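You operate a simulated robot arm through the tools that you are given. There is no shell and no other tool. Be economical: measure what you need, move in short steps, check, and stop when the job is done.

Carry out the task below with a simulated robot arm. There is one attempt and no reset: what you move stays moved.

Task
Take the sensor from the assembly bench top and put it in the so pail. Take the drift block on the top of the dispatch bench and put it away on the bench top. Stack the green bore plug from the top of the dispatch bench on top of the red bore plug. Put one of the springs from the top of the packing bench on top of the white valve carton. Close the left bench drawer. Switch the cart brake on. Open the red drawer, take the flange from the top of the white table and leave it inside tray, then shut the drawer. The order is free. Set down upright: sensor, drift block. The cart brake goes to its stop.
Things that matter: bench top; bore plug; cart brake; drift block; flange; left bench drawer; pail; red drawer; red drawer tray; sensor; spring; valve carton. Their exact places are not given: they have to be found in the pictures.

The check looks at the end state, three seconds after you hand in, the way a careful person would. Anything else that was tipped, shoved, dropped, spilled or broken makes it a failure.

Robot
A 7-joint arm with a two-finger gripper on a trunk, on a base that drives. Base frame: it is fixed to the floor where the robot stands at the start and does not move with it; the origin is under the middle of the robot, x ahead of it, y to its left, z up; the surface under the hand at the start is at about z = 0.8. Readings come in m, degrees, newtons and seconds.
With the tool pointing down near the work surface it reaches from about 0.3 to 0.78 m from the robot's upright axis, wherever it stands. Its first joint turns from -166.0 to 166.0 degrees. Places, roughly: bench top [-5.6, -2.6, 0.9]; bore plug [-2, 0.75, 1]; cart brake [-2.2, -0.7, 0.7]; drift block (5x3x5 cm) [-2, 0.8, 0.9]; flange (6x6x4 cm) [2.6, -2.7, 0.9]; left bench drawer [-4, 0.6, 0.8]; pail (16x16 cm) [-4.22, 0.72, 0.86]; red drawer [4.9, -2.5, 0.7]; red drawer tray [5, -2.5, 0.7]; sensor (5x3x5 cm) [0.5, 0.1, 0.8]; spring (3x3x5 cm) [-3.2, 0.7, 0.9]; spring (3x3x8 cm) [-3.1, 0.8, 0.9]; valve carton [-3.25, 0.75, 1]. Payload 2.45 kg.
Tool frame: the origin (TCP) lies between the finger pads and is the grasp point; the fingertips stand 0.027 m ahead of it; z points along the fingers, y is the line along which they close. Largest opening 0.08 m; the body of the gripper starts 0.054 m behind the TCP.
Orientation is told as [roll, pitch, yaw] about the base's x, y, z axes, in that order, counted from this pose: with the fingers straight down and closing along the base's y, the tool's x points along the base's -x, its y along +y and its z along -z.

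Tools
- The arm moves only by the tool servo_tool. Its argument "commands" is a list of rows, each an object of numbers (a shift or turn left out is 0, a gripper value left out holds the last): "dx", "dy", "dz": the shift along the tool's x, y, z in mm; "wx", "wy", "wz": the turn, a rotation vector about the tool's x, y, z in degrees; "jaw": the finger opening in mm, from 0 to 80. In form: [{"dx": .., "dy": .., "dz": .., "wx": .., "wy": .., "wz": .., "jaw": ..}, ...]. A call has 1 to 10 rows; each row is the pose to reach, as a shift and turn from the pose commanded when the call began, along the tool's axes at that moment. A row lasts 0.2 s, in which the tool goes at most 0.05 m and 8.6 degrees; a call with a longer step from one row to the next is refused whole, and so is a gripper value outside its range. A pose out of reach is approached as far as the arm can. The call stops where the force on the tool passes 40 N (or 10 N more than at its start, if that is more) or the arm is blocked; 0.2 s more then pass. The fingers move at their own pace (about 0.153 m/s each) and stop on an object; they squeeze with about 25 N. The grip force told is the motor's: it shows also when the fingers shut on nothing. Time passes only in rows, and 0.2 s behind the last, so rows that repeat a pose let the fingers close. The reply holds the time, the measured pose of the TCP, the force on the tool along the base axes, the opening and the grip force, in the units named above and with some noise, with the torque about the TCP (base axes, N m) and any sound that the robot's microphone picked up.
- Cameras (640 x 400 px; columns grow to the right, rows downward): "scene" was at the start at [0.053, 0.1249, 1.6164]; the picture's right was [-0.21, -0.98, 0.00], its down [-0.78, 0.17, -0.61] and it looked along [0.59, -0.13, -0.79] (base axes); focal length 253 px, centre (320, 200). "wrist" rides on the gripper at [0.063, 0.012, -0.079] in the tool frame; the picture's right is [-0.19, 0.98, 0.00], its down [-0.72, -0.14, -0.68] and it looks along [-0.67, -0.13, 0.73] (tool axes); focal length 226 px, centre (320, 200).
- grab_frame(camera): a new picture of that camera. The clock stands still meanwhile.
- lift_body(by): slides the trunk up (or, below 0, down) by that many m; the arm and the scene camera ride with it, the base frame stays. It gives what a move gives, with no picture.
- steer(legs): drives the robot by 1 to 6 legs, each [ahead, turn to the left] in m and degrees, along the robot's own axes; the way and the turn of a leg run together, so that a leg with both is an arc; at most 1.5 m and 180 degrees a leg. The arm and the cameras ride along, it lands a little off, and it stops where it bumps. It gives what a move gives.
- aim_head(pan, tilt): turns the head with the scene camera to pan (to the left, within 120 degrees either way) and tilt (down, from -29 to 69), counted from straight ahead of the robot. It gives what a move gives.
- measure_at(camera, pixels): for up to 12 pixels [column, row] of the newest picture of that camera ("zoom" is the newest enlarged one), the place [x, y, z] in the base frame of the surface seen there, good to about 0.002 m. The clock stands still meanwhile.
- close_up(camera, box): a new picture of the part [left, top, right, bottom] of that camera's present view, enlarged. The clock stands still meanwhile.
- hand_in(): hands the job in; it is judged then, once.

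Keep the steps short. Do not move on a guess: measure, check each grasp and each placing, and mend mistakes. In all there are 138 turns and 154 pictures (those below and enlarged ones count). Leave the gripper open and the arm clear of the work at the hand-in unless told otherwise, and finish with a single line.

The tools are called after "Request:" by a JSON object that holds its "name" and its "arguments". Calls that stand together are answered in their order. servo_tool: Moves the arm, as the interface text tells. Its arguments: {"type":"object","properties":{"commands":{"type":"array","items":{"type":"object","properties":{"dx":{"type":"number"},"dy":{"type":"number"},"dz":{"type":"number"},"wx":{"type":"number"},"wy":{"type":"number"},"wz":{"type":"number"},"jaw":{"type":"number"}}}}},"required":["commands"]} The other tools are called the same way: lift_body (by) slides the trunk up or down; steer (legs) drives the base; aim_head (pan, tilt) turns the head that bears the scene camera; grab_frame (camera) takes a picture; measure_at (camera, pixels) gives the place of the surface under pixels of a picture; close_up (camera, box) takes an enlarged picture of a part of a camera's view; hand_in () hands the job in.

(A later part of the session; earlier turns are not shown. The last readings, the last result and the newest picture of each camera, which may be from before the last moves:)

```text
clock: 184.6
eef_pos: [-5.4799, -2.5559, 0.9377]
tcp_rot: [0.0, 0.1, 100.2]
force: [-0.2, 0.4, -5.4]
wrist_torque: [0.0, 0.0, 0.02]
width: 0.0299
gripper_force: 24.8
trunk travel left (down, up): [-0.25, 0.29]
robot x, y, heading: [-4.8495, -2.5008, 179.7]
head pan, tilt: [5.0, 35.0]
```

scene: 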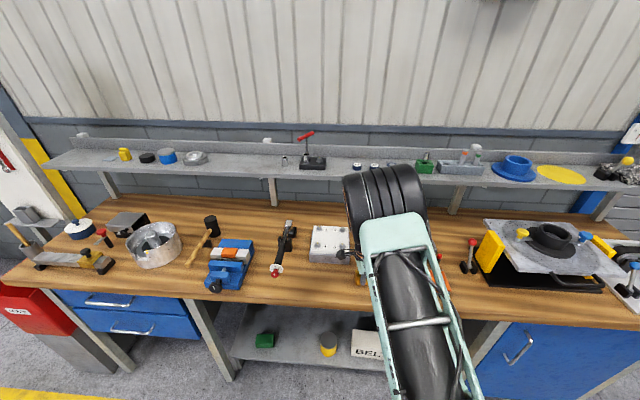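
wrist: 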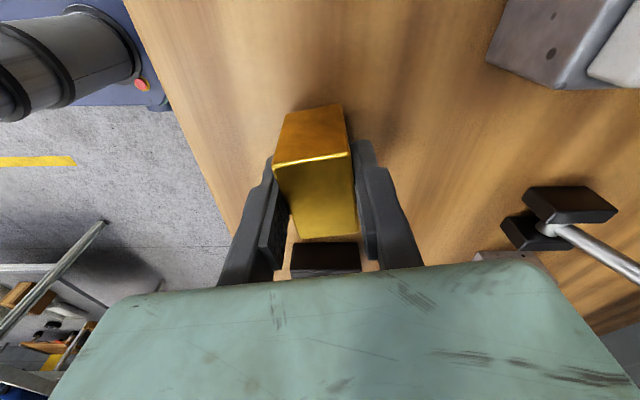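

Request:
{"name": "servo_tool", "arguments": {"commands": [{"dz": 1}, {"dz": 2}, {"dz": 2}]}}

```text
clock: 185.4
eef_pos: [-5.4791, -2.5554, 0.9372]
tcp_rot: [0.0, 0.0, 100.5]
force: [0.7, -0.4, 6.5]
wrist_torque: [0.17, -0.21, -0.01]
width: 0.0299
gripper_force: 24.9
trunk travel left (down, up): [-0.25, 0.29]
robot x, y, heading: [-4.8467, -2.506, 179.8]
head pan, tilt: [5.0, 35.0]
```

Contact. Releasing to 60 mm and rising straight.

Request:
{"name": "servo_tool", "arguments": {"commands": [{"jaw": 50}, {"jaw": 60}, {"jaw": 60}, {"dz": -20}, {"dz": -60}, {"dz": -105}, {"dz": -150}, {"dz": -150}]}}

Request:
{"name": "grab_frame", "arguments": {"camera": "wrist"}}

```text
clock: 187.2
eef_pos: [-5.4796, -2.5554, 1.0867]
tcp_rot: [0.0, 0.1, 100.4]
force: [0.4, -0.8, -0.7]
wrist_torque: [0.01, -0.03, 0.0]
width: 0.0599
gripper_force: 0.2
trunk travel left (down, up): [-0.25, 0.29]
robot x, y, heading: [-4.8459, -2.5012, 179.7]
head pan, tilt: [5.0, 35.0]
```

```text
88 pictures are left
```

wrist: 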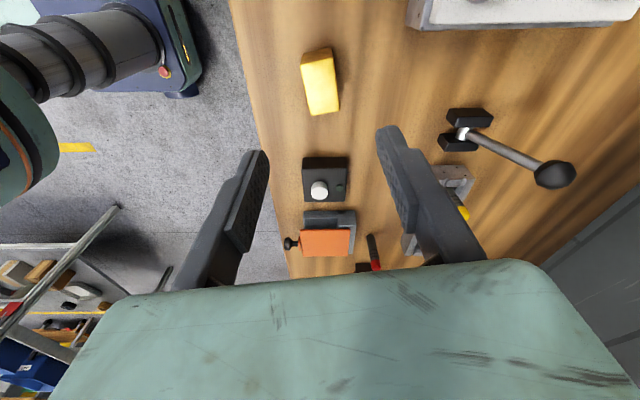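

Drift block is upright on the bench top. Backing out, and driving back to the aisle for the cart brake.

Request:
{"name": "servo_tool", "arguments": {"commands": [{"dx": 7, "dy": -40}, {"dx": 14, "dy": -80}, {"dx": 21, "dy": -118}, {"dx": 21, "dy": -118}]}}

Request:
{"name": "steer", "arguments": {"legs": [[-0.22, 0], [0, -90], [1.3, 0], [1.2, 0], [0, -90], [1.5, 0]]}}

Request:
{"name": "aim_head", "arguments": {"pan": -40, "tilt": 35}}

Request:
{"name": "grab_frame", "arguments": {"camera": "scene"}}

```text
clock: 188.2
eef_pos: [-5.3584, -2.5545, 1.086]
tcp_rot: [0.0, 0.1, 100.3]
force: [0.4, 0.5, 0.2]
wrist_torque: [0.0, 0.02, -0.02]
width: 0.06
gripper_force: 0.1
trunk travel left (down, up): [-0.25, 0.29]
robot x, y, heading: [-4.8497, -2.503, 179.8]
head pan, tilt: [5.0, 35.0]
```

```text
clock: 205.3
eef_pos: [-4.688, 0.4911, 1.087]
tcp_rot: [-0.5, 0.2, 10.6]
force: [-0.2, -4.9, 2.9]
wrist_torque: [0.67, -0.03, -0.08]
width: 0.0603
gripper_force: 0.0
trunk travel left (down, up): [-0.25, 0.29]
robot x, y, heading: [-4.6303, -0.0121, 90.2]
head pan, tilt: [5.0, 35.0]
stopped in leg 4: the force on the tool passed its limit at 68 N (the readings are from after the stop); the commanded pose is now the measured one
```

```text
clock: 206.5
eef_pos: [-4.6879, 0.4909, 1.0866]
tcp_rot: [-0.4, 0.3, 10.6]
force: [0.0, -8.7, -0.9]
wrist_torque: [0.77, 0.01, -0.15]
width: 0.0599
gripper_force: 0.2
trunk travel left (down, up): [-0.25, 0.29]
robot x, y, heading: [-4.6353, -0.0176, 90.3]
head pan, tilt: [-40.0, 35.0]
```

```text
87 pictures are left
```

scene: 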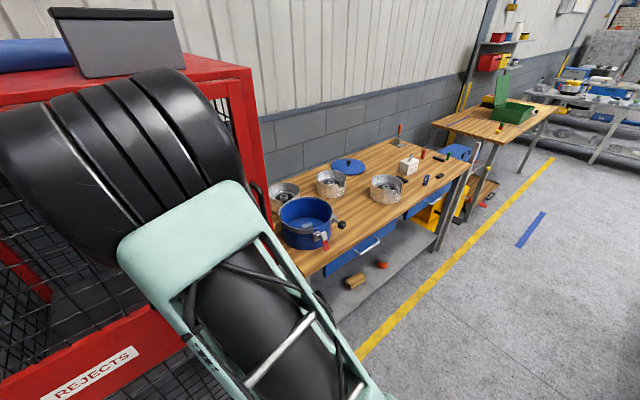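

I bumped the red cage with the hand while driving straight in. Backing off 0.3 m and checking the cage.

Request:
{"name": "steer", "arguments": {"legs": [[-0.3, 0]]}}

Request:
{"name": "aim_head", "arguments": {"pan": 20, "tilt": 25}}

Request:
{"name": "grab_frame", "arguments": {"camera": "scene"}}

Request:
{"name": "grab_frame", "arguments": {"camera": "wrist"}}

```text
clock: 208.5
eef_pos: [-4.6885, 0.1925, 1.0851]
tcp_rot: [-0.5, 0.2, 10.7]
force: [0.4, 0.1, -0.4]
wrist_torque: [0.0, 0.0, 0.0]
width: 0.0601
gripper_force: 0.1
trunk travel left (down, up): [-0.25, 0.29]
robot x, y, heading: [-4.6338, -0.3173, 89.9]
head pan, tilt: [-40.0, 35.0]
```

```text
clock: 209.8
eef_pos: [-4.6893, 0.1933, 1.086]
tcp_rot: [-0.4, 0.2, 10.7]
force: [-0.5, 0.0, 0.4]
wrist_torque: [0.0, -0.04, -0.01]
width: 0.0597
gripper_force: 0.0
trunk travel left (down, up): [-0.25, 0.29]
robot x, y, heading: [-4.6325, -0.3138, 89.9]
head pan, tilt: [20.0, 25.0]
```

```text
86 pictures are left
```

scene: 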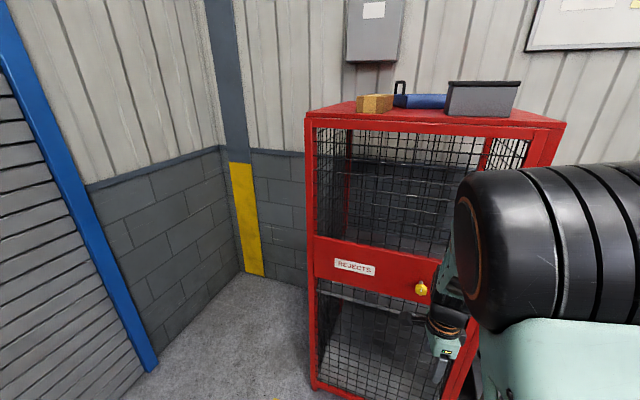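

```text
85 pictures are left
```

wrist: 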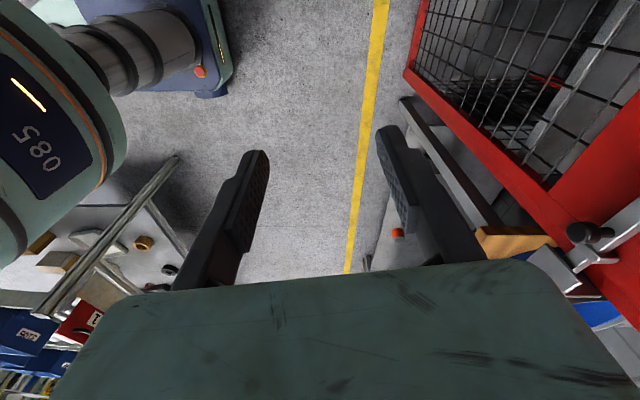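

Checking whether the cage front is still straight.

Request:
{"name": "measure_at", "arguments": {"camera": "scene", "pixels": [[312, 130], [560, 128], [313, 300], [318, 265], [405, 285], [420, 288], [316, 380]]}}

Request:
{"name": "close_up", "arguments": {"camera": "scene", "box": [300, 220, 480, 400]}}

```text
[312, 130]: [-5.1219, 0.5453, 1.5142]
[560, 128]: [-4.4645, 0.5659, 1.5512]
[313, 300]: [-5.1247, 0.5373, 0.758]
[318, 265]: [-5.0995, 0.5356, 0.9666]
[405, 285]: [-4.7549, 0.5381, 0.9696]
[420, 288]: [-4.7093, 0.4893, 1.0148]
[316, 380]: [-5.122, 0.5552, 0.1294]
```

```text
2.22 times, centred on (390, 310) of scene
```

zoom: 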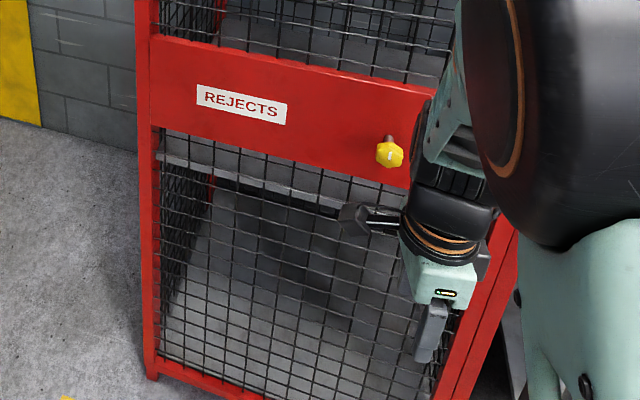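

Cage is unaffected. Taking a diagonal into the aisle instead, then on to x≈-2.3.

Request:
{"name": "steer", "arguments": {"legs": [[0, -50], [0.46, 0], [0, -40], [1.5, 0]]}}

Request:
{"name": "aim_head", "arguments": {"pan": -45, "tilt": 40}}

Request:
{"name": "grab_frame", "arguments": {"camera": "scene"}}

```text
clock: 223.7
eef_pos: [-2.2917, 0.0525, 1.0861]
tcp_rot: [-0.3, 0.2, -79.3]
force: [0.4, 0.5, 0.1]
wrist_torque: [0.0, -0.01, 0.02]
width: 0.0598
gripper_force: 0.1
trunk travel left (down, up): [-0.25, 0.29]
robot x, y, heading: [-2.8023, -0.0058, 0.2]
head pan, tilt: [20.0, 25.0]
```

```text
clock: 225.1
eef_pos: [-2.2921, 0.0508, 1.0867]
tcp_rot: [-0.4, 0.2, -79.3]
force: [0.4, 0.4, -0.1]
wrist_torque: [-0.01, 0.0, 0.04]
width: 0.0603
gripper_force: 0.2
trunk travel left (down, up): [-0.25, 0.29]
robot x, y, heading: [-2.7989, -0.0065, 0.6]
head pan, tilt: [-45.0, 40.0]
```

```text
83 pictures are left
```

scene: 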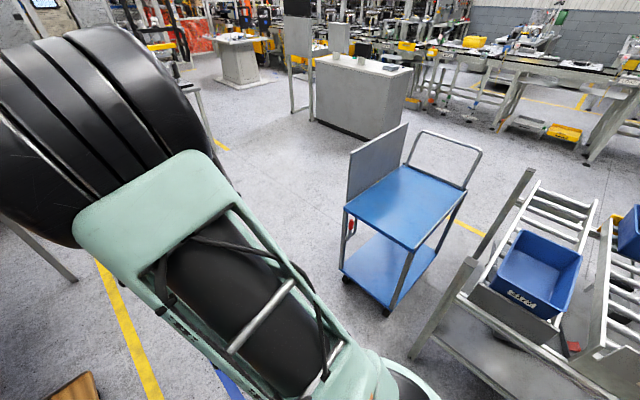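

Request:
{"name": "close_up", "arguments": {"camera": "scene", "box": [325, 180, 425, 300]}}

Request:
{"name": "measure_at", "arguments": {"camera": "scene", "pixels": [[351, 226], [351, 218], [348, 233], [344, 213], [410, 245], [347, 212], [388, 310], [344, 278], [350, 200], [375, 230]]}}

```text
3.33 times, centred on (375, 240) of scene
```

zoom: 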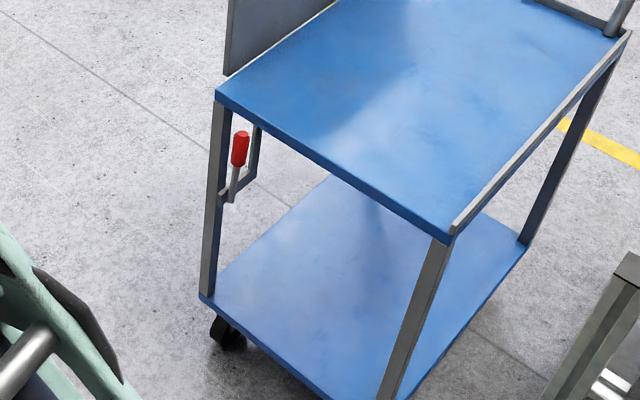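

```text
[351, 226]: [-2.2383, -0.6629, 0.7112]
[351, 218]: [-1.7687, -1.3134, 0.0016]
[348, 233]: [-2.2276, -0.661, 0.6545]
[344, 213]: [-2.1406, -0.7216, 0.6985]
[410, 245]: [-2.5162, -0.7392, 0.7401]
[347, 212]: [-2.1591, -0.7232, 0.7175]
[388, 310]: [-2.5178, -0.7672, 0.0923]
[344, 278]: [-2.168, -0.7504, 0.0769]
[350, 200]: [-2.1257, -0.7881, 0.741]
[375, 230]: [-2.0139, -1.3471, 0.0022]
```

The red-tipped lever is at about (-2.24,-0.66,0.71) on the cart's aisle side. Moving a bit closer, turning partly toward it to inspect.

Request:
{"name": "steer", "arguments": {"legs": [[0.35, 0], [0, -55]]}}

Request:
{"name": "aim_head", "arguments": {"pan": -15, "tilt": 50}}

Request:
{"name": "grab_frame", "arguments": {"camera": "scene"}}

Request:
{"name": "grab_frame", "arguments": {"camera": "wrist"}}

```text
clock: 229.9
eef_pos: [-2.1103, -0.3872, 1.0856]
tcp_rot: [-0.4, 0.3, -134.1]
force: [0.0, 0.4, -0.3]
wrist_torque: [0.01, -0.02, 0.0]
width: 0.0601
gripper_force: 0.0
trunk travel left (down, up): [-0.25, 0.29]
robot x, y, heading: [-2.448, -0.0015, -54.4]
head pan, tilt: [-45.0, 40.0]
```

```text
clock: 230.8
eef_pos: [-2.1108, -0.3876, 1.0868]
tcp_rot: [-0.4, 0.2, -134.1]
force: [0.4, -0.2, -0.8]
wrist_torque: [-0.01, 0.01, 0.02]
width: 0.06
gripper_force: 0.1
trunk travel left (down, up): [-0.25, 0.29]
robot x, y, heading: [-2.4482, -0.0035, -54.9]
head pan, tilt: [-15.0, 50.0]
```

```text
81 pictures are left
```

scene: 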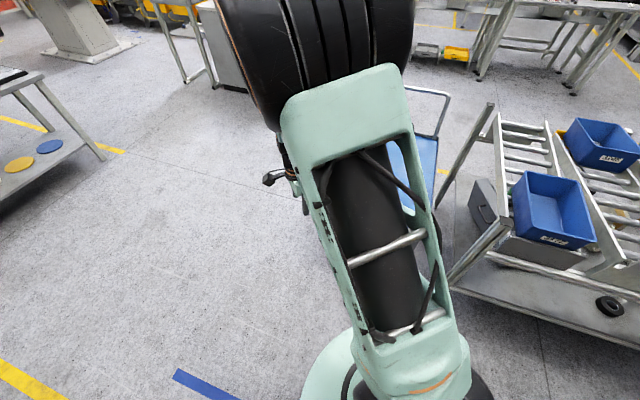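

```text
80 pictures are left
```

wrist: 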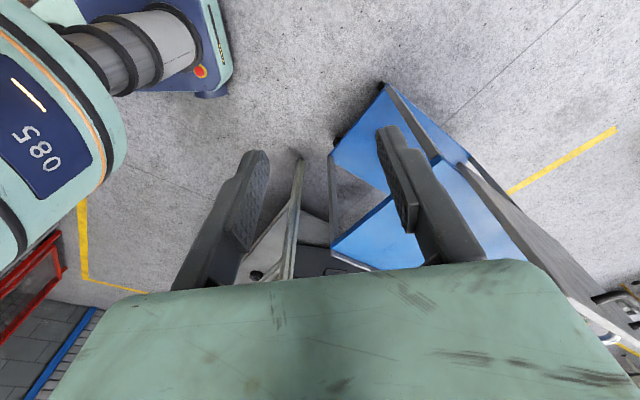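

Arm hides the lever from the head camera. I'll square the tool to face -y and tilt so the wrist camera looks at it horizontally.

Request:
{"name": "servo_tool", "arguments": {"commands": [{"dx": -10, "wz": -8}, {"dx": -25, "wz": -16, "dz": 20}, {"dx": -40, "wz": -24, "dz": 50}, {"dx": -55, "wz": -32, "dz": 80}, {"dx": -70, "wz": -40, "dz": 110}, {"dx": -78, "dy": 6, "wz": -44, "dz": 140}, {"dx": -78, "dy": 6, "wz": -44, "dz": 150}, {"dx": -78, "dy": 6, "wz": -44, "dz": 150}]}}

Request:
{"name": "servo_tool", "arguments": {"commands": [{"wy": -8}, {"wy": -16, "dz": 20}, {"wy": -24, "dz": 40}, {"wy": -32, "dz": 70}, {"wy": -40, "dz": 100}, {"wy": -45, "dz": 130}, {"wy": -45, "dz": 150}, {"wy": -45, "dz": 150}]}}

Request:
{"name": "grab_frame", "arguments": {"camera": "wrist"}}

```text
clock: 232.6
eef_pos: [-2.161, -0.4448, 0.9353]
tcp_rot: [-0.1, 0.4, -90.0]
force: [-0.4, 0.2, 0.0]
wrist_torque: [-0.03, -0.02, 0.01]
width: 0.0598
gripper_force: 0.0
trunk travel left (down, up): [-0.25, 0.29]
robot x, y, heading: [-2.4516, -0.0022, -54.8]
head pan, tilt: [-15.0, 50.0]
```

```text
clock: 234.4
eef_pos: [-2.1618, -0.4435, 0.7856]
tcp_rot: [-0.1, -44.7, -89.9]
force: [-0.4, -0.5, -0.4]
wrist_torque: [-0.05, 0.01, -0.01]
width: 0.0598
gripper_force: 0.1
trunk travel left (down, up): [-0.25, 0.29]
robot x, y, heading: [-2.4465, -0.0042, -54.8]
head pan, tilt: [-15.0, 50.0]
```

```text
79 pictures are left
```

wrist: 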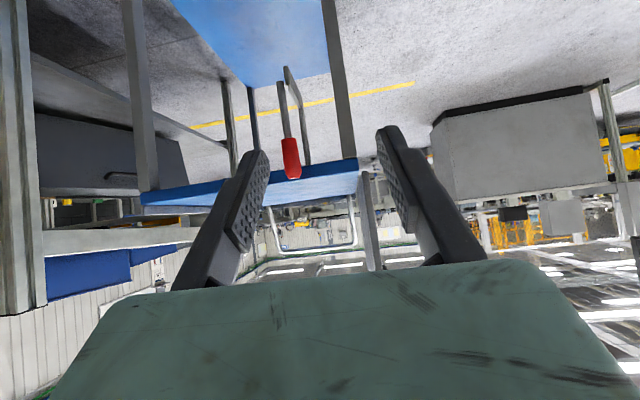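

Request:
{"name": "close_up", "arguments": {"camera": "wrist", "box": [230, 50, 360, 200]}}

Request:
{"name": "measure_at", "arguments": {"camera": "wrist", "pixels": [[292, 178], [291, 160], [290, 142], [286, 120], [281, 90], [287, 70], [305, 150], [335, 100], [300, 100], [315, 172]]}}

```text
2.67 times, centred on (295, 125) of wrist
```

zoom: 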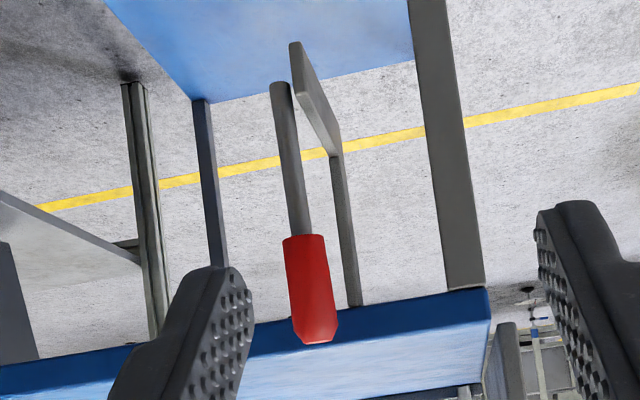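

```text
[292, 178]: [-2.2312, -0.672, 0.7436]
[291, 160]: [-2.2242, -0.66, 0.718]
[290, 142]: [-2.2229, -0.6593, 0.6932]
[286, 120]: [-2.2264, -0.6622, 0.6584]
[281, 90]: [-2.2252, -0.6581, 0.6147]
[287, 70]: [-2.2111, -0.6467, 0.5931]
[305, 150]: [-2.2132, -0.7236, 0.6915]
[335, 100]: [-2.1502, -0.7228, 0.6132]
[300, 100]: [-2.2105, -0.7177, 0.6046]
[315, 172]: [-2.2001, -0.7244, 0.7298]
```

The lever pivots about x at (y −0.65, z 0.60) with the red grip up; it can only swing outward (+y). I'll align the fingers with the grip and look first.

Request:
{"name": "servo_tool", "arguments": {"commands": [{"dx": -20, "dy": -16, "dz": 10}, {"dx": -45, "dy": -33, "dz": 20}, {"dx": -70, "dy": -50, "dz": 40}, {"dx": -103, "dy": -66, "dz": 60}, {"dx": -103, "dy": -66, "dz": 100}, {"dx": -103, "dy": -66, "dz": 120}, {"dx": -103, "dy": -66, "dz": 120}]}}

Request:
{"name": "grab_frame", "arguments": {"camera": "wrist"}}

```text
clock: 236.0
eef_pos: [-2.2291, -0.6023, 0.7734]
tcp_rot: [-0.2, -44.6, -89.9]
force: [0.3, 0.2, -0.9]
wrist_torque: [-0.02, 0.02, -0.01]
width: 0.06
gripper_force: 0.0
trunk travel left (down, up): [-0.25, 0.29]
robot x, y, heading: [-2.449, -0.002, -54.7]
head pan, tilt: [-15.0, 50.0]
```

```text
77 pictures are left
```

wrist: 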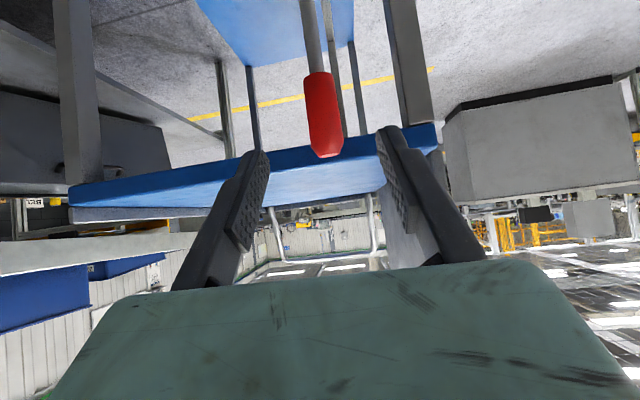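

Aligned. Advancing 76 mm and closing on the grip.

Request:
{"name": "servo_tool", "arguments": {"commands": [{"dz": 30}, {"dz": 55}, {"dz": 74}, {"dz": 74}, {"dz": 74, "jaw": 5}, {"dz": 74, "jaw": 5}, {"dz": 74, "jaw": 5}, {"dz": 74, "jaw": 5}]}}

Request:
{"name": "grab_frame", "arguments": {"camera": "wrist"}}

```text
clock: 237.8
eef_pos: [-2.2272, -0.6528, 0.7195]
tcp_rot: [-0.2, -44.6, -90.0]
force: [3.5, -2.1, -5.0]
wrist_torque: [-0.18, 0.03, 0.06]
width: 0.024
gripper_force: 44.8
trunk travel left (down, up): [-0.25, 0.29]
robot x, y, heading: [-2.4512, -0.0042, -54.8]
head pan, tilt: [-15.0, 50.0]
```

```text
76 pictures are left
```

wrist: 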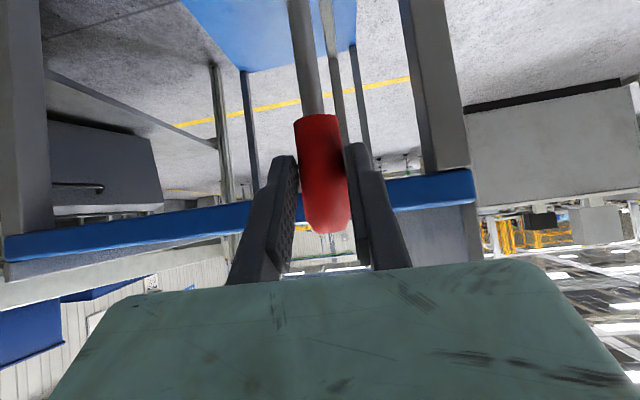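

Gripped the brake grip. Pulling outward along the arc, first 20°.

Request:
{"name": "servo_tool", "arguments": {"commands": [{"dx": 8, "dz": -7}, {"dx": 16, "dz": -13.4}, {"dx": 25, "dz": -19}, {"dx": 34, "dz": -24}, {"dx": 34, "dz": -24}]}}

Request:
{"name": "grab_frame", "arguments": {"camera": "wrist"}}

```text
clock: 239.0
eef_pos: [-2.2288, -0.6101, 0.7119]
tcp_rot: [-0.4, -44.2, -89.9]
force: [0.1, -0.4, 0.6]
wrist_torque: [-0.01, 0.02, 0.0]
width: 0.0051
gripper_force: 0.0
trunk travel left (down, up): [-0.25, 0.29]
robot x, y, heading: [-2.4468, -0.0065, -54.6]
head pan, tilt: [-15.0, 50.0]
```

```text
75 pictures are left
```

wrist: 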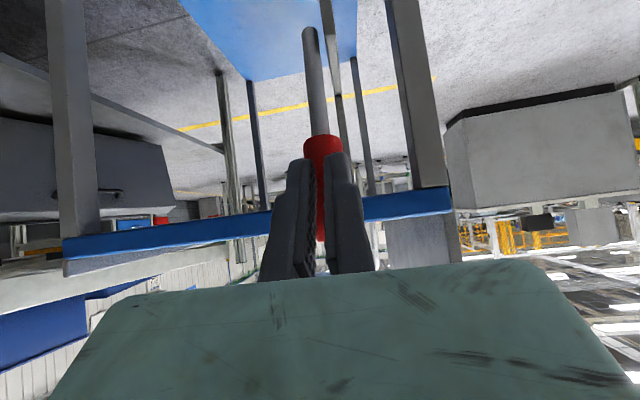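

The fingers slipped off. Measuring the lever's present position.

Request:
{"name": "measure_at", "arguments": {"camera": "wrist", "pixels": [[322, 140], [318, 110], [312, 60], [309, 35], [320, 235], [335, 60]]}}

Request:
{"name": "close_up", "arguments": {"camera": "wrist", "box": [250, 0, 400, 150]}}

```text
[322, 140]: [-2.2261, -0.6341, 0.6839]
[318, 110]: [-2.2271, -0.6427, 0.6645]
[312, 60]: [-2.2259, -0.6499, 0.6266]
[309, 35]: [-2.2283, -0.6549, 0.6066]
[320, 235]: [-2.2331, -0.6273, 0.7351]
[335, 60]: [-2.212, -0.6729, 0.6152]
```

```text
2.67 times, centred on (325, 75) of wrist
```

zoom: 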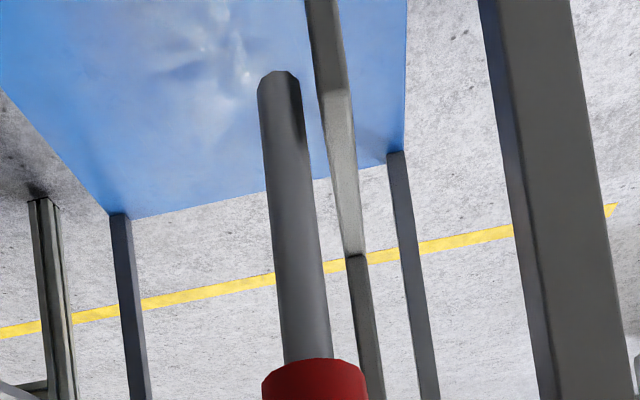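

The lever did tilt ~15° outward, so the direction is right. I'll instead hook it from behind with closed vertical fingers. First backing out and untilting.

Request:
{"name": "servo_tool", "arguments": {"commands": [{"dz": -35, "jaw": 5}, {"dz": -70, "wy": 5}, {"dx": -20, "dz": -95, "wy": 13}, {"dx": -45, "dz": -120, "wy": 21}, {"dx": -71, "dz": -141, "wy": 29}, {"dx": -71, "dz": -141, "wy": 37}, {"dx": -71, "dz": -141, "wy": 44.3, "jaw": 0}, {"dx": -71, "dz": -141, "wy": 44.3, "jaw": 0}]}}

Request:
{"name": "grab_frame", "arguments": {"camera": "wrist"}}

```text
clock: 240.8
eef_pos: [-2.2266, -0.5638, 0.8641]
tcp_rot: [-0.2, -0.2, -90.1]
force: [-0.3, -0.1, 0.2]
wrist_torque: [0.0, 0.0, -0.02]
width: 0.0
gripper_force: 25.8
trunk travel left (down, up): [-0.25, 0.29]
robot x, y, heading: [-2.4457, -0.0036, -54.5]
head pan, tilt: [-15.0, 50.0]
```

```text
73 pictures are left
```

wrist: 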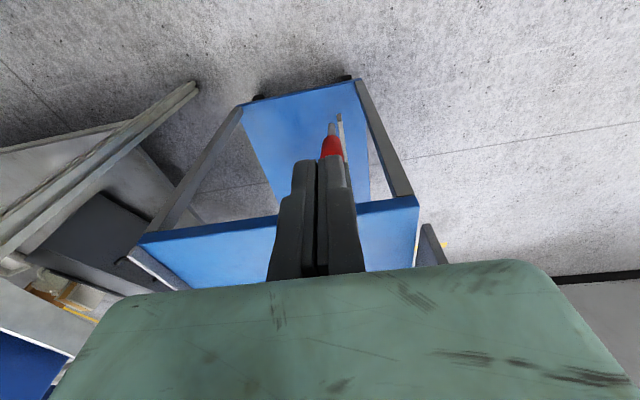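

Request:
{"name": "measure_at", "arguments": {"camera": "wrist", "pixels": [[331, 145], [332, 155], [331, 129], [290, 228], [380, 210], [290, 222], [343, 155]]}}

```text
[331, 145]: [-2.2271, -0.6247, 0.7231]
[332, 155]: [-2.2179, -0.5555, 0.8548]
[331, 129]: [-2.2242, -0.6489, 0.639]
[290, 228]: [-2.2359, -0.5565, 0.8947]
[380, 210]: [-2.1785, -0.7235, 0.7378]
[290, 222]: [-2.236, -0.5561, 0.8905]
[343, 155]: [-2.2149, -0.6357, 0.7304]
```

Grip's back is near y −0.648; deck edge at −0.723. Moving behind at y −0.688 and lowering.

Request:
{"name": "servo_tool", "arguments": {"commands": [{"dx": -45}, {"dx": -90}, {"dx": -124}, {"dx": -124}, {"dx": -124, "dz": 40}, {"dx": -124, "dz": 80}, {"dx": -124, "dz": 115}, {"dx": -124, "dz": 130}, {"dx": -124, "dz": 130}]}}

Request:
{"name": "grab_frame", "arguments": {"camera": "wrist"}}

```text
clock: 242.8
eef_pos: [-2.2265, -0.6885, 0.7335]
tcp_rot: [-0.2, -0.2, -90.0]
force: [0.3, -0.1, -0.6]
wrist_torque: [-0.01, 0.0, 0.05]
width: 0.0
gripper_force: 24.9
trunk travel left (down, up): [-0.25, 0.29]
robot x, y, heading: [-2.4473, -0.0015, -54.6]
head pan, tilt: [-15.0, 50.0]
```

```text
72 pictures are left
```

wrist: 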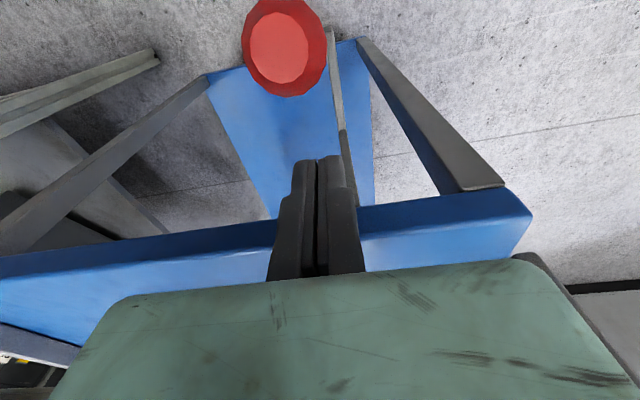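

Request:
{"name": "measure_at", "arguments": {"camera": "wrist", "pixels": [[280, 47], [250, 50], [315, 50], [285, 92]]}}

```text
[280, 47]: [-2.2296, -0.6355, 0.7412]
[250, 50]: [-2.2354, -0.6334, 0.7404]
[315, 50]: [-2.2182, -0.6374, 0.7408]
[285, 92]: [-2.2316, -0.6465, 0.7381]
```

Finger is right behind the grip. Pulling it outward and down.

Request:
{"name": "servo_tool", "arguments": {"commands": [{"dx": 20}, {"dx": 40, "dz": 5}, {"dx": 55, "dz": 12}, {"dx": 70, "dz": 20}, {"dx": 85, "dz": 30}, {"dx": 98, "dz": 42}, {"dx": 110, "dz": 54}, {"dx": 120, "dz": 66}, {"dx": 120, "dz": 66}]}}

Request:
{"name": "grab_frame", "arguments": {"camera": "wrist"}}

```text
clock: 244.5
eef_pos: [-2.2267, -0.5895, 0.6857]
tcp_rot: [0.1, -1.5, -90.2]
force: [0.4, -4.1, 7.4]
wrist_torque: [0.0, 0.1, -0.09]
width: 0.0
gripper_force: 29.9
trunk travel left (down, up): [-0.25, 0.29]
robot x, y, heading: [-2.4462, -0.0028, -54.6]
head pan, tilt: [-15.0, 50.0]
stopped in row 8: the force on the tool passed its limit at 53 N (the readings are from after the stop); the commanded pose is now the measured one
```

```text
71 pictures are left
```

wrist: 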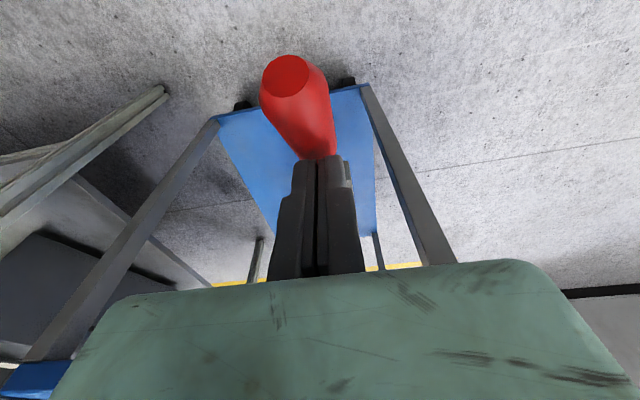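

Request:
{"name": "measure_at", "arguments": {"camera": "wrist", "pixels": [[287, 75], [300, 105], [318, 140], [320, 155]]}}

Request:
{"name": "servo_tool", "arguments": {"commands": [{"dx": 3, "dz": 1}, {"dx": 6, "dz": 2}, {"dx": 9, "dz": 3}, {"dx": 12, "dz": 4}, {"dx": 12, "dz": 4}]}}

Request:
{"name": "grab_frame", "arguments": {"camera": "wrist"}}

```text
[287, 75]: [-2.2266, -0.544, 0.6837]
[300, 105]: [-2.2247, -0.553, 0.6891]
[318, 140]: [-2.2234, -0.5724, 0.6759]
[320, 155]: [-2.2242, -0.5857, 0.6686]
```

```text
clock: 245.2
eef_pos: [-2.2258, -0.5873, 0.6871]
tcp_rot: [0.3, -2.3, -90.2]
force: [-0.4, -2.7, 6.2]
wrist_torque: [0.03, 0.06, 0.02]
width: 0.0
gripper_force: 29.7
trunk travel left (down, up): [-0.25, 0.29]
robot x, y, heading: [-2.4495, -0.004, -54.6]
head pan, tilt: [-15.0, 50.0]
stopped in row 3: the force on the tool passed its limit at 43 N (the readings are from after the stop); the commanded pose is now the measured one
```

```text
70 pictures are left
```

wrist: 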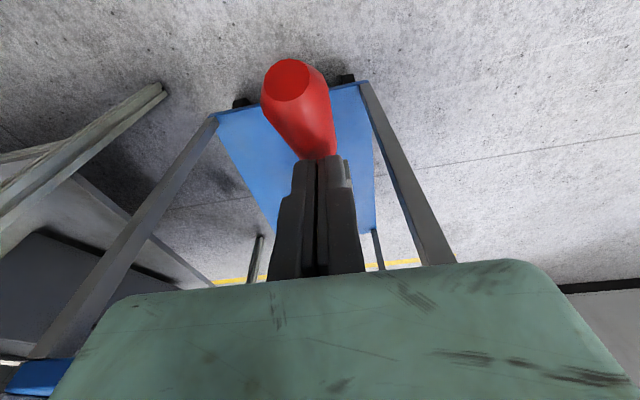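

Blocked at ~53°. To verify it is the stop, I'll press down on the grip from above.

Request:
{"name": "servo_tool", "arguments": {"commands": [{"dx": -8, "dz": -5}, {"dx": -8, "dz": -45}, {"dx": -8, "dz": -70}, {"dx": 32, "dz": -70}, {"dx": 32, "dz": -70}, {"dx": 32, "dz": -50}, {"dx": 32, "dz": -45}]}}

Request:
{"name": "grab_frame", "arguments": {"camera": "wrist"}}

```text
clock: 246.8
eef_pos: [-2.2258, -0.5532, 0.7302]
tcp_rot: [0.2, -2.3, -90.2]
force: [-0.4, 0.1, 1.1]
wrist_torque: [-0.02, 0.0, 0.03]
width: 0.0
gripper_force: 29.7
trunk travel left (down, up): [-0.25, 0.29]
robot x, y, heading: [-2.447, -0.0062, -54.6]
head pan, tilt: [-15.0, 50.0]
```

```text
69 pictures are left
```

wrist: 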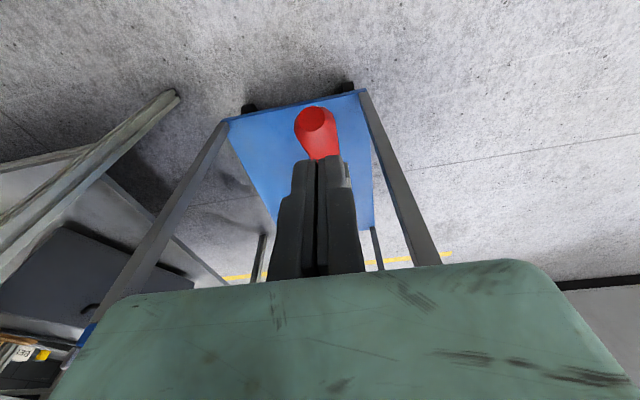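

Request:
{"name": "servo_tool", "arguments": {"commands": [{"dz": 4}, {"dz": 8}, {"dz": 11}, {"dz": 14}, {"dz": 17}, {"dz": 20}, {"dz": 23}]}}

Request:
{"name": "grab_frame", "arguments": {"camera": "wrist"}}

Request:
{"name": "measure_at", "arguments": {"camera": "wrist", "pixels": [[316, 120], [316, 140], [318, 150], [330, 150]]}}

```text
clock: 248.4
eef_pos: [-2.2258, -0.5541, 0.7064]
tcp_rot: [0.4, -2.2, -90.2]
force: [-0.5, 0.0, 0.4]
wrist_torque: [-0.01, 0.02, -0.06]
width: 0.0
gripper_force: 29.4
trunk travel left (down, up): [-0.25, 0.29]
robot x, y, heading: [-2.4489, -0.0068, -54.8]
head pan, tilt: [-15.0, 50.0]
```

```text
68 pictures are left
```

wrist: 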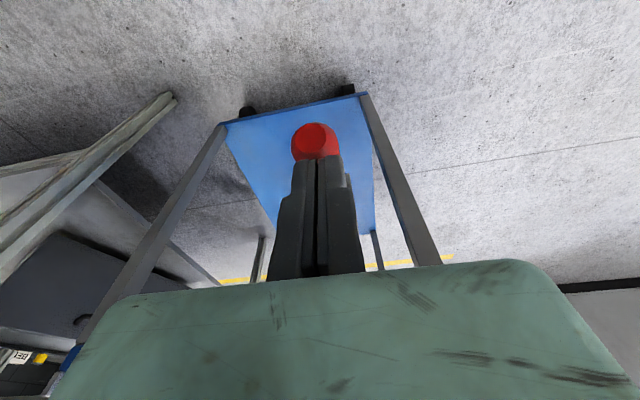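

```text
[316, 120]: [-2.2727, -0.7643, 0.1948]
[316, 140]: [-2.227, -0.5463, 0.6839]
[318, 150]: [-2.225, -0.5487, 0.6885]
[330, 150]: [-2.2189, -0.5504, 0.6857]
```

No force yet. Continuing down slowly.

Request:
{"name": "servo_tool", "arguments": {"commands": [{"dz": 3}, {"dz": 6}, {"dz": 9}, {"dz": 12}, {"dz": 15}, {"dz": 18}]}}

Request:
{"name": "grab_frame", "arguments": {"camera": "wrist"}}

Request:
{"name": "measure_at", "arguments": {"camera": "wrist", "pixels": [[316, 130], [316, 140], [318, 150], [330, 150]]}}

```text
clock: 249.2
eef_pos: [-2.2261, -0.5543, 0.7028]
tcp_rot: [0.3, -2.4, -90.2]
force: [-4.8, 11.8, 29.7]
wrist_torque: [0.37, 0.13, 0.02]
width: 0.006
gripper_force: 29.1
trunk travel left (down, up): [-0.25, 0.29]
robot x, y, heading: [-2.4486, -0.0063, -55.0]
head pan, tilt: [-15.0, 50.0]
stopped in row 4: the force on the tool passed its limit at 46 N (the readings are from after the stop); the commanded pose is now the measured one
```

```text
67 pictures are left
```

wrist: 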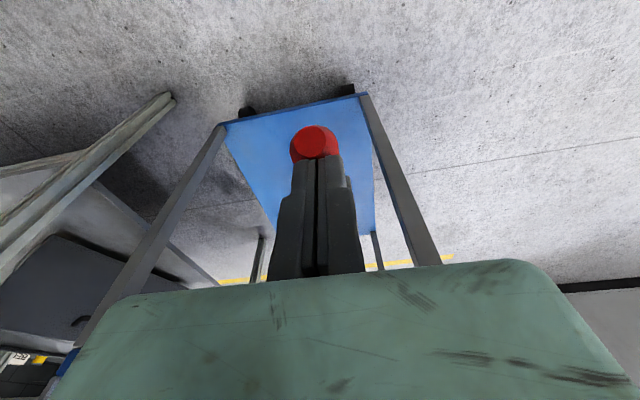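

```text
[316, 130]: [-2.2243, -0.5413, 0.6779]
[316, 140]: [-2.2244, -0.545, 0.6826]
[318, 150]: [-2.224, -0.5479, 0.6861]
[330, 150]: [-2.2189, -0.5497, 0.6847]
```

Lever doesn't budge with 46 N: it's at its stop. Raising and pulling the arm in, then heading for the white table.

Request:
{"name": "servo_tool", "arguments": {"commands": [{"dz": -30}, {"dz": -75}, {"dz": -120, "wy": 2.3}, {"dx": 20, "dz": -165, "wy": 2.3}, {"dx": 40, "dz": -210, "wy": 2.3}, {"dx": 60, "dz": -255, "wy": 2.3}, {"dx": 80, "dz": -300, "wy": 2.3}, {"dx": 90, "dz": -345, "wy": 2.3}, {"dx": 90, "dz": -380, "wy": 2.3, "jaw": 80}, {"dx": 90, "dz": -380, "wy": 2.3, "jaw": 80}]}}

Request:
{"name": "steer", "arguments": {"legs": [[0, 55], [1.4, 0]]}}

Request:
{"name": "aim_head", "arguments": {"pan": -50, "tilt": 20}}

Request:
{"name": "grab_frame", "arguments": {"camera": "scene"}}

```text
clock: 251.4
eef_pos: [-2.2273, -0.4532, 1.0769]
tcp_rot: [0.4, 0.1, -90.2]
force: [0.1, -0.4, 0.1]
wrist_torque: [-0.03, 0.01, 0.03]
width: 0.0803
gripper_force: 0.0
trunk travel left (down, up): [-0.25, 0.29]
robot x, y, heading: [-2.4475, -0.0058, -54.5]
head pan, tilt: [-15.0, 50.0]
```

```text
clock: 260.9
eef_pos: [-0.5517, -0.0864, 1.0753]
tcp_rot: [0.3, 0.1, -35.7]
force: [0.1, 0.7, 0.0]
wrist_torque: [0.03, -0.01, 0.01]
width: 0.0799
gripper_force: 0.2
trunk travel left (down, up): [-0.25, 0.29]
robot x, y, heading: [-1.051, -0.004, -0.2]
head pan, tilt: [-15.0, 50.0]
```

```text
clock: 261.9
eef_pos: [-0.5521, -0.086, 1.0758]
tcp_rot: [0.2, 0.2, -35.7]
force: [-0.5, -0.3, 0.3]
wrist_torque: [0.0, 0.0, -0.01]
width: 0.0802
gripper_force: 0.0
trunk travel left (down, up): [-0.25, 0.29]
robot x, y, heading: [-1.0466, -0.004, -0.2]
head pan, tilt: [-50.0, 20.0]
```

```text
66 pictures are left
```

scene: 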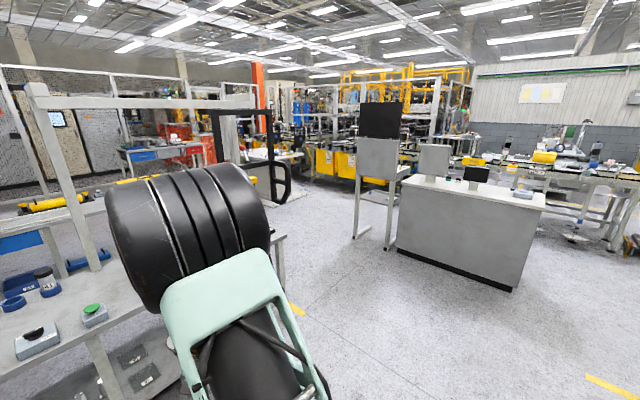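

Measuring the passage: bench end (280,265), monitor stand legs (356,238),(388,250), and floor beyond.

Request:
{"name": "measure_at", "arguments": {"camera": "scene", "pixels": [[281, 285], [356, 238], [388, 250], [398, 250], [310, 220], [330, 270], [270, 160], [290, 160], [320, 190], [285, 238], [335, 160], [350, 300]]}}

Request:
{"name": "close_up", "arguments": {"camera": "scene", "box": [190, 90, 420, 260]}}

```text
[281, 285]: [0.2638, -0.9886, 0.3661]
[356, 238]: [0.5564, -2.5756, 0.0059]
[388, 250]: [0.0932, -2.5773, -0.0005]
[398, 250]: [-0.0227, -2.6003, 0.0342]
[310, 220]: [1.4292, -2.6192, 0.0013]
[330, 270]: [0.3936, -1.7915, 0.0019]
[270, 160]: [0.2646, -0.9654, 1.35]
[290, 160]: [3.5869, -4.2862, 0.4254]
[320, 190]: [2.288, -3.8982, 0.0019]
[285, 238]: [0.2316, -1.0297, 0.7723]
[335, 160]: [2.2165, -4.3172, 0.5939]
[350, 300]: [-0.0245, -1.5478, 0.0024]
```

```text
2.35 times, centred on (305, 175) of scene
```

zoom: 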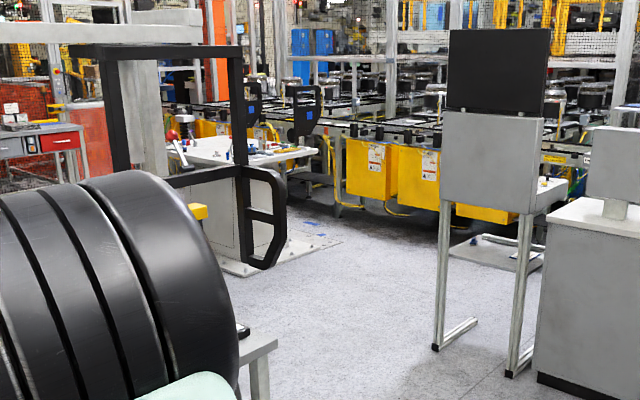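

Passage is y −1.0 … −2.55. Driving diagonally to (−0.05,−1.75), then along +x to ~1.2.

Request:
{"name": "steer", "arguments": {"legs": [[0, -60], [1.0, 0], [1.0, 0], [0, 60], [1.2, 0]]}}

Request:
{"name": "aim_head", "arguments": {"pan": -30, "tilt": 30}}

Request:
{"name": "grab_frame", "arguments": {"camera": "scene"}}

Request:
{"name": "aim_head", "arguments": {"pan": 35, "tilt": 25}}

Request:
{"name": "grab_frame", "arguments": {"camera": "scene"}}

```text
clock: 283.0
eef_pos: [1.6651, -1.7711, 1.0749]
tcp_rot: [0.3, 0.1, -34.2]
force: [0.8, -0.4, 0.4]
wrist_torque: [0.03, -0.02, 0.02]
width: 0.0798
gripper_force: 0.1
trunk travel left (down, up): [-0.25, 0.29]
robot x, y, heading: [1.167, -1.7071, 1.4]
head pan, tilt: [-50.0, 20.0]
```

```text
clock: 283.8
eef_pos: [1.6628, -1.7726, 1.0755]
tcp_rot: [0.2, 0.1, -34.2]
force: [-0.1, -0.4, 0.6]
wrist_torque: [-0.01, 0.01, -0.03]
width: 0.08
gripper_force: 0.1
trunk travel left (down, up): [-0.25, 0.29]
robot x, y, heading: [1.1647, -1.7042, 1.4]
head pan, tilt: [-30.0, 30.0]
```

```text
64 pictures are left
```

scene: 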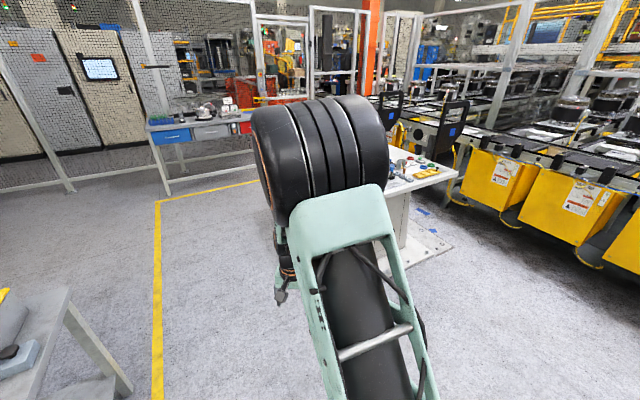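

```text
clock: 285.2
eef_pos: [1.6647, -1.772, 1.0757]
tcp_rot: [0.3, 0.1, -34.2]
force: [-0.4, 0.6, -0.6]
wrist_torque: [-0.03, -0.01, 0.0]
width: 0.0802
gripper_force: 0.1
trunk travel left (down, up): [-0.25, 0.29]
robot x, y, heading: [1.1662, -1.7057, 1.4]
head pan, tilt: [35.0, 25.0]
```

```text
63 pictures are left
```

scene: 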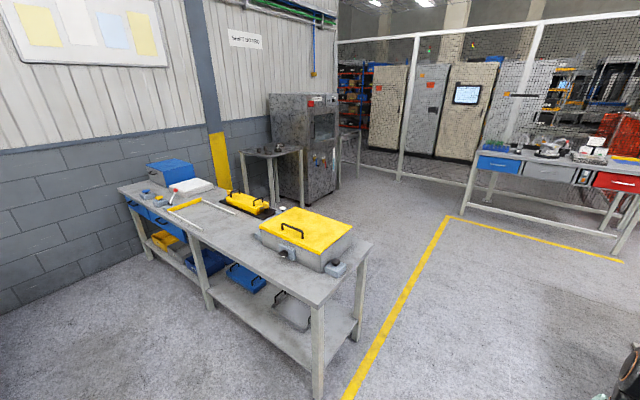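

The blue/grey/red drawers bench is at (4.9,-2.5). Moving nearer to the white table and turning toward it.

Request:
{"name": "steer", "arguments": {"legs": [[0.75, 0], [0, -45]]}}

Request:
{"name": "aim_head", "arguments": {"pan": -25, "tilt": 40}}

Request:
{"name": "grab_frame", "arguments": {"camera": "scene"}}

Request:
{"name": "aim_head", "arguments": {"pan": 30, "tilt": 40}}

Request:
{"name": "grab_frame", "arguments": {"camera": "scene"}}

```text
clock: 291.3
eef_pos: [2.2101, -2.0891, 1.0761]
tcp_rot: [0.4, 0.2, -79.5]
force: [-0.4, -0.4, 0.0]
wrist_torque: [-0.01, -0.02, 0.0]
width: 0.08
gripper_force: 0.0
trunk travel left (down, up): [-0.25, 0.29]
robot x, y, heading: [1.9095, -1.687, -44.4]
head pan, tilt: [35.0, 25.0]
```

```text
clock: 292.6
eef_pos: [2.2108, -2.0884, 1.0756]
tcp_rot: [0.3, 0.1, -79.6]
force: [-0.6, 0.0, 1.8]
wrist_torque: [-0.03, -0.01, -0.01]
width: 0.0798
gripper_force: 0.0
trunk travel left (down, up): [-0.25, 0.29]
robot x, y, heading: [1.9071, -1.6897, -44.0]
head pan, tilt: [-25.0, 40.0]
```

```text
62 pictures are left
```

scene: 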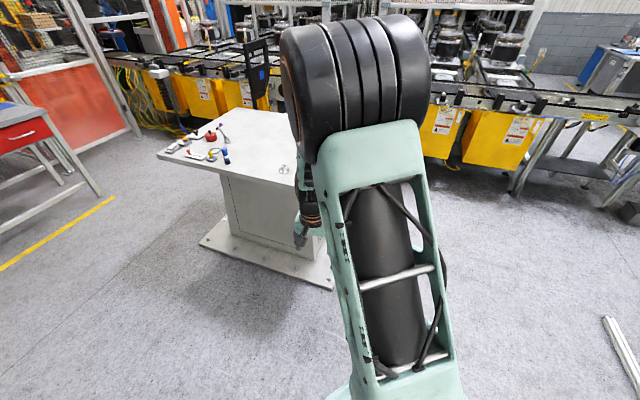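

```text
clock: 293.9
eef_pos: [2.2103, -2.0898, 1.0753]
tcp_rot: [0.4, 0.1, -79.6]
force: [0.2, -0.4, 0.3]
wrist_torque: [0.0, -0.01, 0.01]
width: 0.0799
gripper_force: 0.1
trunk travel left (down, up): [-0.25, 0.29]
robot x, y, heading: [1.9097, -1.6882, -44.1]
head pan, tilt: [30.0, 40.0]
```

```text
61 pictures are left
```

scene: 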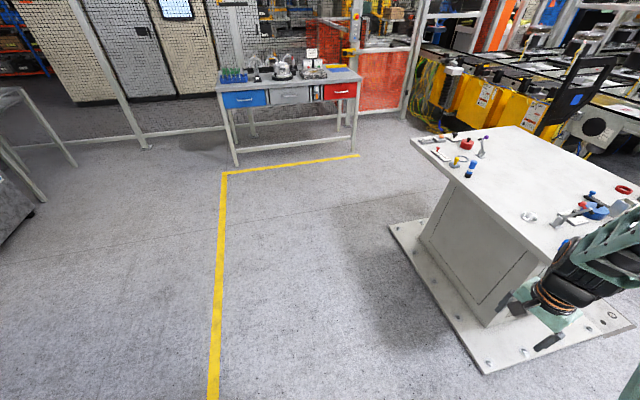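

Request:
{"name": "close_up", "arguments": {"camera": "scene", "box": [400, 110, 640, 260]}}

Request:
{"name": "measure_at", "arguments": {"camera": "scene", "pixels": [[529, 216], [480, 150], [550, 262], [415, 143], [510, 130], [395, 225], [485, 370], [625, 325], [440, 245], [340, 90], [325, 90], [355, 92]]}}

```text
2.67 times, centred on (520, 185) of scene
```

zoom: 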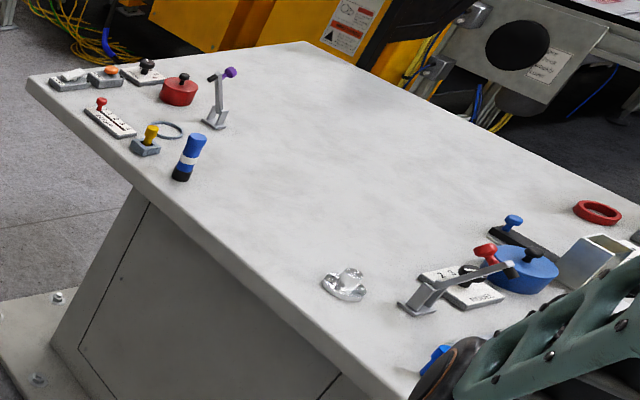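

```text
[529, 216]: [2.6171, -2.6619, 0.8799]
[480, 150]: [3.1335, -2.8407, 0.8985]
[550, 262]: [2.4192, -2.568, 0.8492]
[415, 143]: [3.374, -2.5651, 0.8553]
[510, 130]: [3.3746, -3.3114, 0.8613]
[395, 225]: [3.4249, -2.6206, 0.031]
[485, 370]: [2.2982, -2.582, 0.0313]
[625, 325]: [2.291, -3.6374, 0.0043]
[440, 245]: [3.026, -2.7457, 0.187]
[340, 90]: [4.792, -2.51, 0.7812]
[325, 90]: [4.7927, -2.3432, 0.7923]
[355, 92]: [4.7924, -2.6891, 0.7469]
```

Flange (shiny, two-lobed) at (2.617,-2.662). Driving to (2.62,-2.02) facing -y.

Request:
{"name": "steer", "arguments": {"legs": [[0, 20.5], [0.78, 0], [0, -66.5]]}}

Request:
{"name": "aim_head", "arguments": {"pan": 10, "tilt": 50}}

Request:
{"name": "grab_frame", "arguments": {"camera": "scene"}}

Request:
{"name": "grab_frame", "arguments": {"camera": "wrist"}}

```text
clock: 302.2
eef_pos: [2.5406, -2.4992, 1.0759]
tcp_rot: [0.3, 0.2, -126.1]
force: [0.1, 0.2, 0.2]
wrist_torque: [0.01, 0.0, 0.01]
width: 0.0798
gripper_force: 0.0
trunk travel left (down, up): [-0.25, 0.29]
robot x, y, heading: [2.6243, -2.0058, -90.7]
head pan, tilt: [30.0, 40.0]
```

```text
clock: 303.0
eef_pos: [2.541, -2.4989, 1.0772]
tcp_rot: [0.3, 0.2, -126.0]
force: [0.2, 0.9, 0.0]
wrist_torque: [-0.01, -0.05, -0.01]
width: 0.0803
gripper_force: 0.0
trunk travel left (down, up): [-0.25, 0.29]
robot x, y, heading: [2.6246, -2.0072, -90.4]
head pan, tilt: [10.0, 50.0]
```

```text
59 pictures are left
```

scene: 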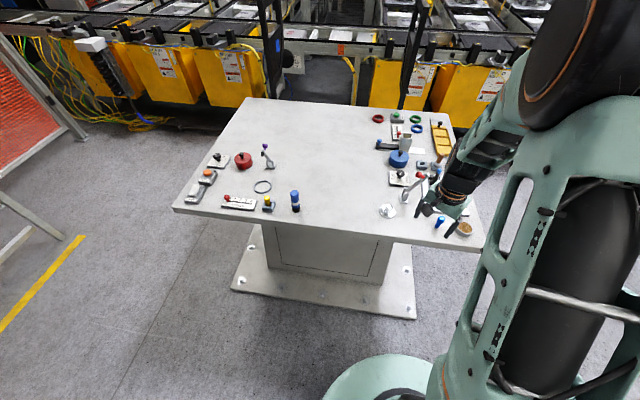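

```text
58 pictures are left
```

wrist: 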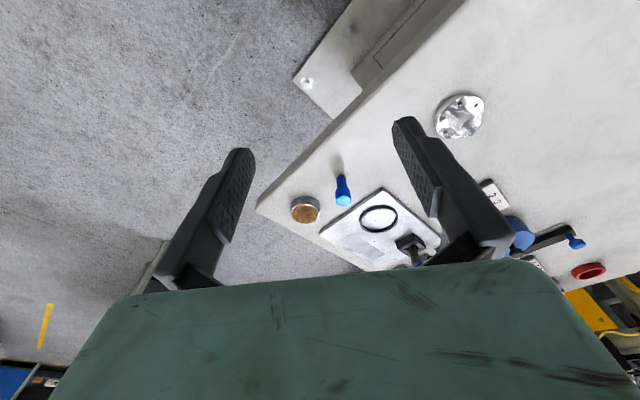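

Request:
{"name": "close_up", "arguments": {"camera": "wrist", "box": [415, 75, 515, 155]}}

Request:
{"name": "close_up", "arguments": {"camera": "scene", "box": [365, 180, 445, 240]}}

Request:
{"name": "measure_at", "arguments": {"camera": "wrist", "pixels": [[460, 108], [440, 118], [482, 100], [462, 132], [460, 98], [470, 118], [475, 145]]}}

```text
5.00 times, centred on (465, 115) of wrist
```

zoom: 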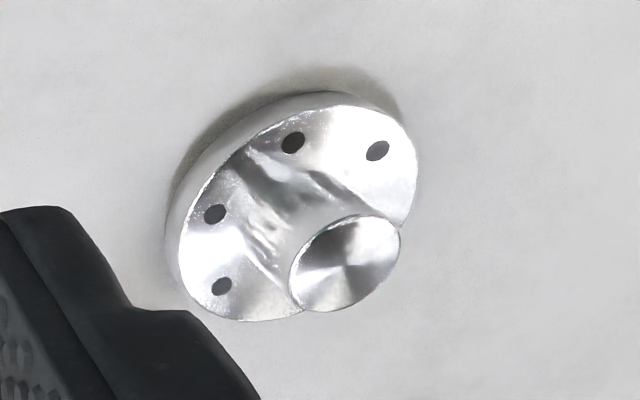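

```text
6.67 times, centred on (405, 210) of scene
```

zoom: 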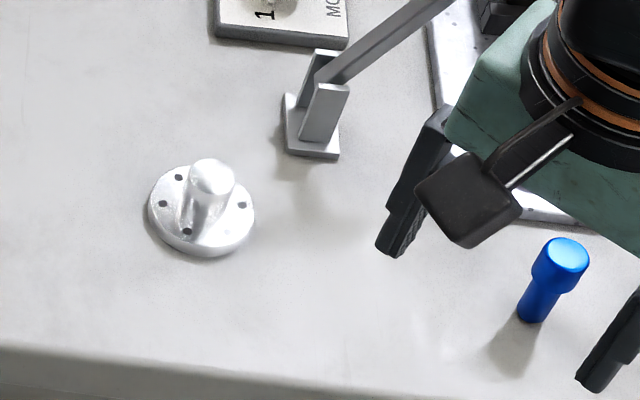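

```text
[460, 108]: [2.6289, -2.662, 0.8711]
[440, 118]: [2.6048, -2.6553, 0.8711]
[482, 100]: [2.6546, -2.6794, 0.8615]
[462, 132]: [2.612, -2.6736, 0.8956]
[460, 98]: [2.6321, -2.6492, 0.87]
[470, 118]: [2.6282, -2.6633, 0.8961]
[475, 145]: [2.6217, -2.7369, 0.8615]
```

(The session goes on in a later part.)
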